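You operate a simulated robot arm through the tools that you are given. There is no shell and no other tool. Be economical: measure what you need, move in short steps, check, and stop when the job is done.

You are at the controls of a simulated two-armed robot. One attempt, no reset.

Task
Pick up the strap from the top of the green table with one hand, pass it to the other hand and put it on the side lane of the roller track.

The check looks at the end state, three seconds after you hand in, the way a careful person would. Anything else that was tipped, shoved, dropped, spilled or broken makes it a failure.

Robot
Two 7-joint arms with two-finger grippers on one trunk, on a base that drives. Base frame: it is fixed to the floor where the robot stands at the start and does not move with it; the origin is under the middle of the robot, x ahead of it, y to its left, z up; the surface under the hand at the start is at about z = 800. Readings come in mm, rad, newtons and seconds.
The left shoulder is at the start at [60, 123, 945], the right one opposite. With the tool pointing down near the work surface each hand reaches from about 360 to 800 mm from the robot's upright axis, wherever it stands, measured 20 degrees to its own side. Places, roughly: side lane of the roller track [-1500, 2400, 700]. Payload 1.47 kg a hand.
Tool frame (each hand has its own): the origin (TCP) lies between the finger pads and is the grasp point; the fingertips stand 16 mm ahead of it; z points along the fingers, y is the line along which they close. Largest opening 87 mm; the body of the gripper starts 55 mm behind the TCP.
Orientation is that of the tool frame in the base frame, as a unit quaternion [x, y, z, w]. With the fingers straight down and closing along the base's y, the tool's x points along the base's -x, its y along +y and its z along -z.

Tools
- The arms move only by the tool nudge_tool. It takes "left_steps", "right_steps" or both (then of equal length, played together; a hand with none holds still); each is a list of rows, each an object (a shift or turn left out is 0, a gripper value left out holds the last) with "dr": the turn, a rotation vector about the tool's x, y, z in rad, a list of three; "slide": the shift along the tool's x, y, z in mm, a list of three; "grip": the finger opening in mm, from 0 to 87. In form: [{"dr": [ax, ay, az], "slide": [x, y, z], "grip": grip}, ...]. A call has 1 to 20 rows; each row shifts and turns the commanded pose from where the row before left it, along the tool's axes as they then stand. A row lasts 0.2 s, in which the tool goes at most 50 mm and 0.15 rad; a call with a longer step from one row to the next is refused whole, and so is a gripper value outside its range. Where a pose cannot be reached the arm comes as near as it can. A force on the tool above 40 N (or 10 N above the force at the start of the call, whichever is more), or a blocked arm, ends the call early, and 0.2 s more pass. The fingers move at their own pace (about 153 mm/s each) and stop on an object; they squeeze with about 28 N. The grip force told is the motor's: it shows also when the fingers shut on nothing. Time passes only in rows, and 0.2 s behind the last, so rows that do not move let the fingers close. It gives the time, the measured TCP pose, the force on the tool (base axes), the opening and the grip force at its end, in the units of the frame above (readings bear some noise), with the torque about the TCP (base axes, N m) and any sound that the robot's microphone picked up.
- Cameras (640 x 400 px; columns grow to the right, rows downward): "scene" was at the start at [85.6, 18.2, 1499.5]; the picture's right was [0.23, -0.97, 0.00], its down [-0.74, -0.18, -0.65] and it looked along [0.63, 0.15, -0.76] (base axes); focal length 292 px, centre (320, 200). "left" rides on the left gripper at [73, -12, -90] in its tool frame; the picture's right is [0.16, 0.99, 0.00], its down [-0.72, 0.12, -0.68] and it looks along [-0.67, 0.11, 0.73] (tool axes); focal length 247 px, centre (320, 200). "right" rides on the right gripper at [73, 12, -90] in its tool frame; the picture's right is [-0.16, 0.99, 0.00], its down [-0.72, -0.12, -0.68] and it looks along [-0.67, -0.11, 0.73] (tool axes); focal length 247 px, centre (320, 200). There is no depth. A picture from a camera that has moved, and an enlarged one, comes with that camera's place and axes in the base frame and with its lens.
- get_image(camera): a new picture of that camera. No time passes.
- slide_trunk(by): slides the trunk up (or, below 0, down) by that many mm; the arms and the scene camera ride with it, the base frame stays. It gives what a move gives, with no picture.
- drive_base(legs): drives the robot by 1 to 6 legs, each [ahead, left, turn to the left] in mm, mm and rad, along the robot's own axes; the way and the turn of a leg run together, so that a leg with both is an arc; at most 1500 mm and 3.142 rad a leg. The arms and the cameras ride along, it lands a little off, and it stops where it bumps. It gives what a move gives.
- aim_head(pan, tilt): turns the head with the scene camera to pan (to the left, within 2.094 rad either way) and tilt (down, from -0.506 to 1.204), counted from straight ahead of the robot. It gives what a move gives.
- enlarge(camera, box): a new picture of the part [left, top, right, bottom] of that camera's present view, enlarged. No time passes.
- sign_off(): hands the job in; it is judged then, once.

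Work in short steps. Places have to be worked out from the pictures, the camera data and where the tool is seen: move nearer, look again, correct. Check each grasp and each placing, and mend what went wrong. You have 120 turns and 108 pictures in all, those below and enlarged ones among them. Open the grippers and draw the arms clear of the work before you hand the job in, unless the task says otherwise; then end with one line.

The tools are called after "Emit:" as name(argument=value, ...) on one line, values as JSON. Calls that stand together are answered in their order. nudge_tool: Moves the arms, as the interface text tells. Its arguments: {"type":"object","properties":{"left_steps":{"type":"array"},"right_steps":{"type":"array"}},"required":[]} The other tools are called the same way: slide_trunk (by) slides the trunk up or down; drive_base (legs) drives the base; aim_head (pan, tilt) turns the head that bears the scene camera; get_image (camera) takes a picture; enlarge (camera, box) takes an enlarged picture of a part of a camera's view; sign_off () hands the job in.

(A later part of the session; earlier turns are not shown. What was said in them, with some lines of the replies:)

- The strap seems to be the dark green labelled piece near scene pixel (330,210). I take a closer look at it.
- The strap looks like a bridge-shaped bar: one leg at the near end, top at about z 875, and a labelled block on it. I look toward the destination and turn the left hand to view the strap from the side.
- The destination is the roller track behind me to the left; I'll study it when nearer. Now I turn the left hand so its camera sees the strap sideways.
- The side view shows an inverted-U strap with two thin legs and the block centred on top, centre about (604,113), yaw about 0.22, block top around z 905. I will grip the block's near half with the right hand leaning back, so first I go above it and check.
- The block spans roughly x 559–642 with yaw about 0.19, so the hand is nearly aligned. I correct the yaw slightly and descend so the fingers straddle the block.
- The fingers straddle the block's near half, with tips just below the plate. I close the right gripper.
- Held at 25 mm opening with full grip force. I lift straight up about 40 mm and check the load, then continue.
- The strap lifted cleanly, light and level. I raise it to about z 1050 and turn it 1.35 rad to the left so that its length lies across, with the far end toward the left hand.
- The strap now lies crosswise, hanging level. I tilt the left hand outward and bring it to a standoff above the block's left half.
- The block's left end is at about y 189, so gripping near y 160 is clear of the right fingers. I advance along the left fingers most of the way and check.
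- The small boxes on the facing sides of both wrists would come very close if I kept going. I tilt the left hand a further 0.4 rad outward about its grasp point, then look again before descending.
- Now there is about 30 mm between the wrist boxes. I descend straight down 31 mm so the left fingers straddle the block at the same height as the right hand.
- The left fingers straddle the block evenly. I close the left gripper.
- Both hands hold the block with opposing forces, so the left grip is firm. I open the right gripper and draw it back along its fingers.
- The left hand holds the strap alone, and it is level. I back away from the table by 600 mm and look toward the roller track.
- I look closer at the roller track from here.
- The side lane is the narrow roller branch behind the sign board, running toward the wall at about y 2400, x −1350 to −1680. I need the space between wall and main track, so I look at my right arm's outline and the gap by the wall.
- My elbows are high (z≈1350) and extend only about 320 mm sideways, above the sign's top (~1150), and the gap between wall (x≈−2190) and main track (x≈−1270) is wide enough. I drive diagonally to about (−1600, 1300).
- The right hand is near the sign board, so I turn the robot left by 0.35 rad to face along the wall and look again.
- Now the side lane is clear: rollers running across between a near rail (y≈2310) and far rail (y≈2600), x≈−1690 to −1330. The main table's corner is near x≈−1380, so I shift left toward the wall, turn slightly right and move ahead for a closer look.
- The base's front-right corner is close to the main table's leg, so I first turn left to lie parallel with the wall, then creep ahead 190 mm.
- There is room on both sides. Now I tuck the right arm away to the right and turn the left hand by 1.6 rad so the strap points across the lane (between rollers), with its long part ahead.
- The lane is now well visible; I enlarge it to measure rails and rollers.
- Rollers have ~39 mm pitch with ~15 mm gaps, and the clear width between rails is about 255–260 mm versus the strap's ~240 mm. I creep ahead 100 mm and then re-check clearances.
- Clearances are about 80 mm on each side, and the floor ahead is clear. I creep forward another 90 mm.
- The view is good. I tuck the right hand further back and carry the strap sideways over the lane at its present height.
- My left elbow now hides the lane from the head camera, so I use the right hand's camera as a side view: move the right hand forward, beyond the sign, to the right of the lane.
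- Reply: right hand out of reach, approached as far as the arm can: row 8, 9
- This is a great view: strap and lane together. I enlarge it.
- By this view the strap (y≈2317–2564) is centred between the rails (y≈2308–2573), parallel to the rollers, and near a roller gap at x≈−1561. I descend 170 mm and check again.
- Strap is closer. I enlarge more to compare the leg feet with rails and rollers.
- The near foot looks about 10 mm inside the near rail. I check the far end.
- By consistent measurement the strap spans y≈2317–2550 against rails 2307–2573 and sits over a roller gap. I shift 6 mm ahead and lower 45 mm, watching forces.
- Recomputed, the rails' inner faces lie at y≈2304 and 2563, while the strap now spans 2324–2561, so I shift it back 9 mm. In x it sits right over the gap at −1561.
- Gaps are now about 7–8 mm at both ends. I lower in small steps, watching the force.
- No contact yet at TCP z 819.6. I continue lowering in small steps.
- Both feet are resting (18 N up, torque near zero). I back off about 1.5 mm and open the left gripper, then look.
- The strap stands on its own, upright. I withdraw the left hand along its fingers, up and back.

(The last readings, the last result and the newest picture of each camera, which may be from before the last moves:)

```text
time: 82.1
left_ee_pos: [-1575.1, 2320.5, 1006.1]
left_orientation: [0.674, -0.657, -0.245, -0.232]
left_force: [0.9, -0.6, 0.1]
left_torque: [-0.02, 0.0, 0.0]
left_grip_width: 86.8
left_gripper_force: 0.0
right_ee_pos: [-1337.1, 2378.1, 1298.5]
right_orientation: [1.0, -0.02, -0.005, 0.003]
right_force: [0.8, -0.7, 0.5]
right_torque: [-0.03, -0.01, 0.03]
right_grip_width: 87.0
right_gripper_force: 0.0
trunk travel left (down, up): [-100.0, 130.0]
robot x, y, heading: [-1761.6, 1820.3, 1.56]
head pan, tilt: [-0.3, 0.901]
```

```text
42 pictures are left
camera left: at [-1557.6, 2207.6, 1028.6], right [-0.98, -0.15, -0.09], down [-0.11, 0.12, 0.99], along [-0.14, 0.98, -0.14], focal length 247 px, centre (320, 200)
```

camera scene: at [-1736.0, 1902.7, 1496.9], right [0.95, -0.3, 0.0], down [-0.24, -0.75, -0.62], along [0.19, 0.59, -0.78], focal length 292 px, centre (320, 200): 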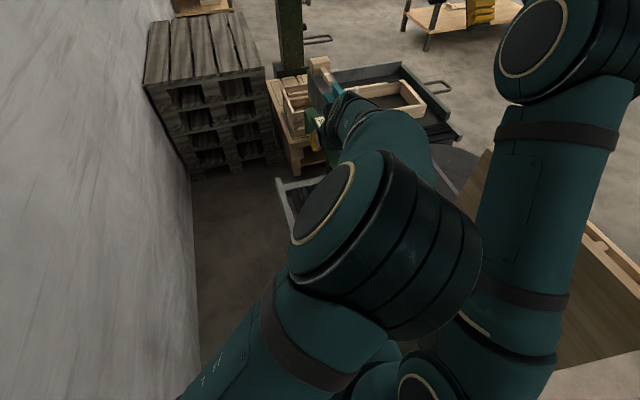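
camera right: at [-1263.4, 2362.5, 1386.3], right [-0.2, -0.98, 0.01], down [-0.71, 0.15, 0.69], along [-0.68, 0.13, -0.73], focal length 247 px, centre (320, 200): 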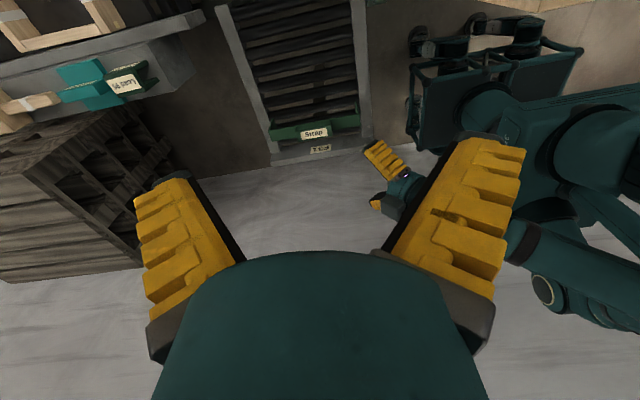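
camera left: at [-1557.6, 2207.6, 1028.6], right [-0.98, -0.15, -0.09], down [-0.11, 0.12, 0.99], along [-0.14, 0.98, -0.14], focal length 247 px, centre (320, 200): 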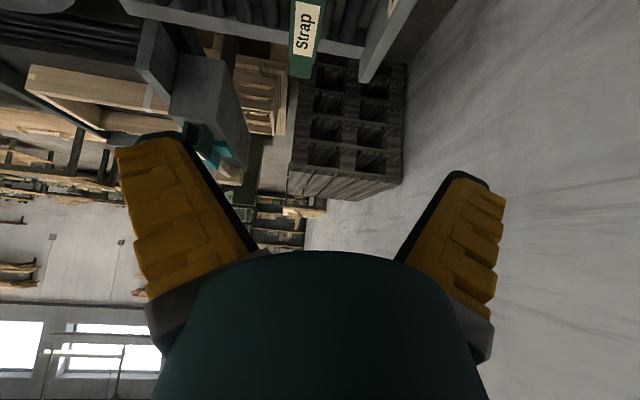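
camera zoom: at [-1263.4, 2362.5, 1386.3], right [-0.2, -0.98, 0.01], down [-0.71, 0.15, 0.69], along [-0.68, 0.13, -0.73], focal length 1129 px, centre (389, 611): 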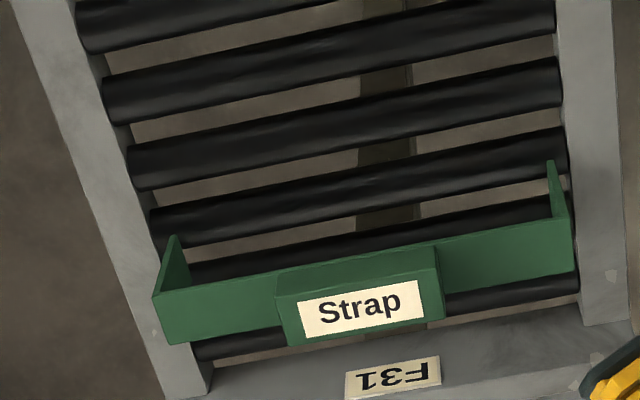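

The strap rests steadily between the rails, spanning two rollers. I draw both arms a little farther back and take a last look.

Emit:
nudge_tool(right_steps=[{"slide": [0, 35, 0]}, {"slide": [0, 35, 0]}, {"slide": [0, 35, 0]}, {"slide": [0, 35, 0]}, {}], left_steps=[{"slide": [0, 35, 0]}, {"slide": [0, 35, 0]}, {"slide": [0, 35, 0]}, {"slide": [0, 35, 0]}, {}])

Emit:
get_image(camera="right")

Emit:
get_image(camera="scene")

```text
time: 83.3
left_ee_pos: [-1698.7, 2308.2, 1013.2]
left_orientation: [-0.664, 0.666, 0.24, 0.242]
left_force: [-0.6, -0.6, -0.3]
left_torque: [-0.02, 0.03, 0.04]
left_grip_width: 86.9
left_gripper_force: 0.0
right_ee_pos: [-1344.0, 2237.5, 1298.4]
right_orientation: [1.0, -0.02, -0.005, 0.002]
right_force: [0.8, 0.0, -0.1]
right_torque: [-0.04, 0.03, -0.02]
right_grip_width: 87.1
right_gripper_force: 0.0
trunk travel left (down, up): [-100.0, 130.0]
robot x, y, heading: [-1759.9, 1820.9, 1.562]
head pan, tilt: [-0.3, 0.901]
```

```text
41 pictures are left
camera right: at [-1269.1, 2222.0, 1387.0], right [-0.2, -0.98, 0.0], down [-0.71, 0.15, 0.69], along [-0.68, 0.13, -0.73], focal length 247 px, centre (320, 200)
```

right: 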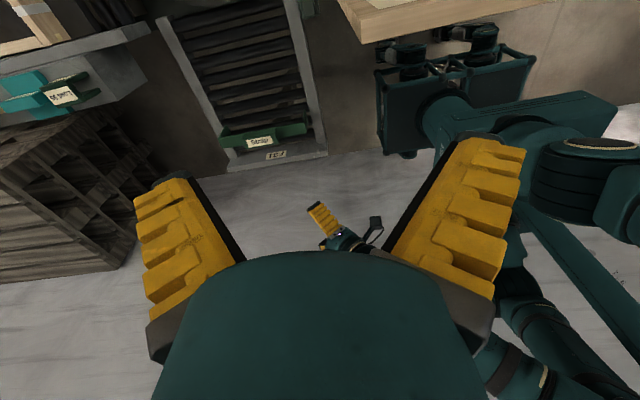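

```text
40 pictures are left
camera scene: at [-1735.8, 1902.8, 1496.8], right [0.95, -0.3, 0.0], down [-0.24, -0.75, -0.62], along [0.19, 0.59, -0.78], focal length 292 px, centre (320, 200)
```

scene: 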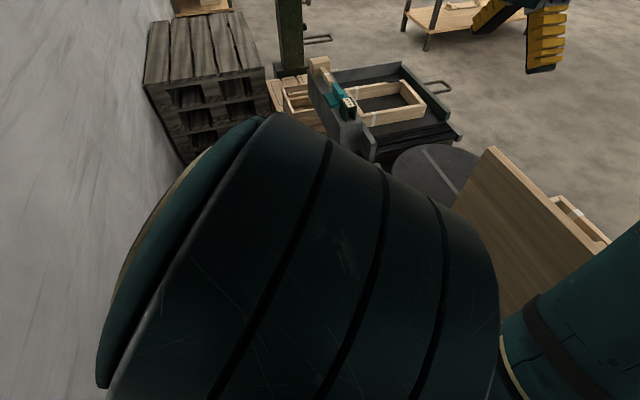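

The strap stands upright and still on the side lane, the grippers are open and the arms are clear, and nothing else appears disturbed. I hand in.

Emit:
sign_off()

```text
The job is handed in.
```

The strap was picked up with the right hand, passed to the left, and now stands upright on the rollers of the side lane. Both grippers are open and clear, and nothing else looked disturbed in the last pictures.
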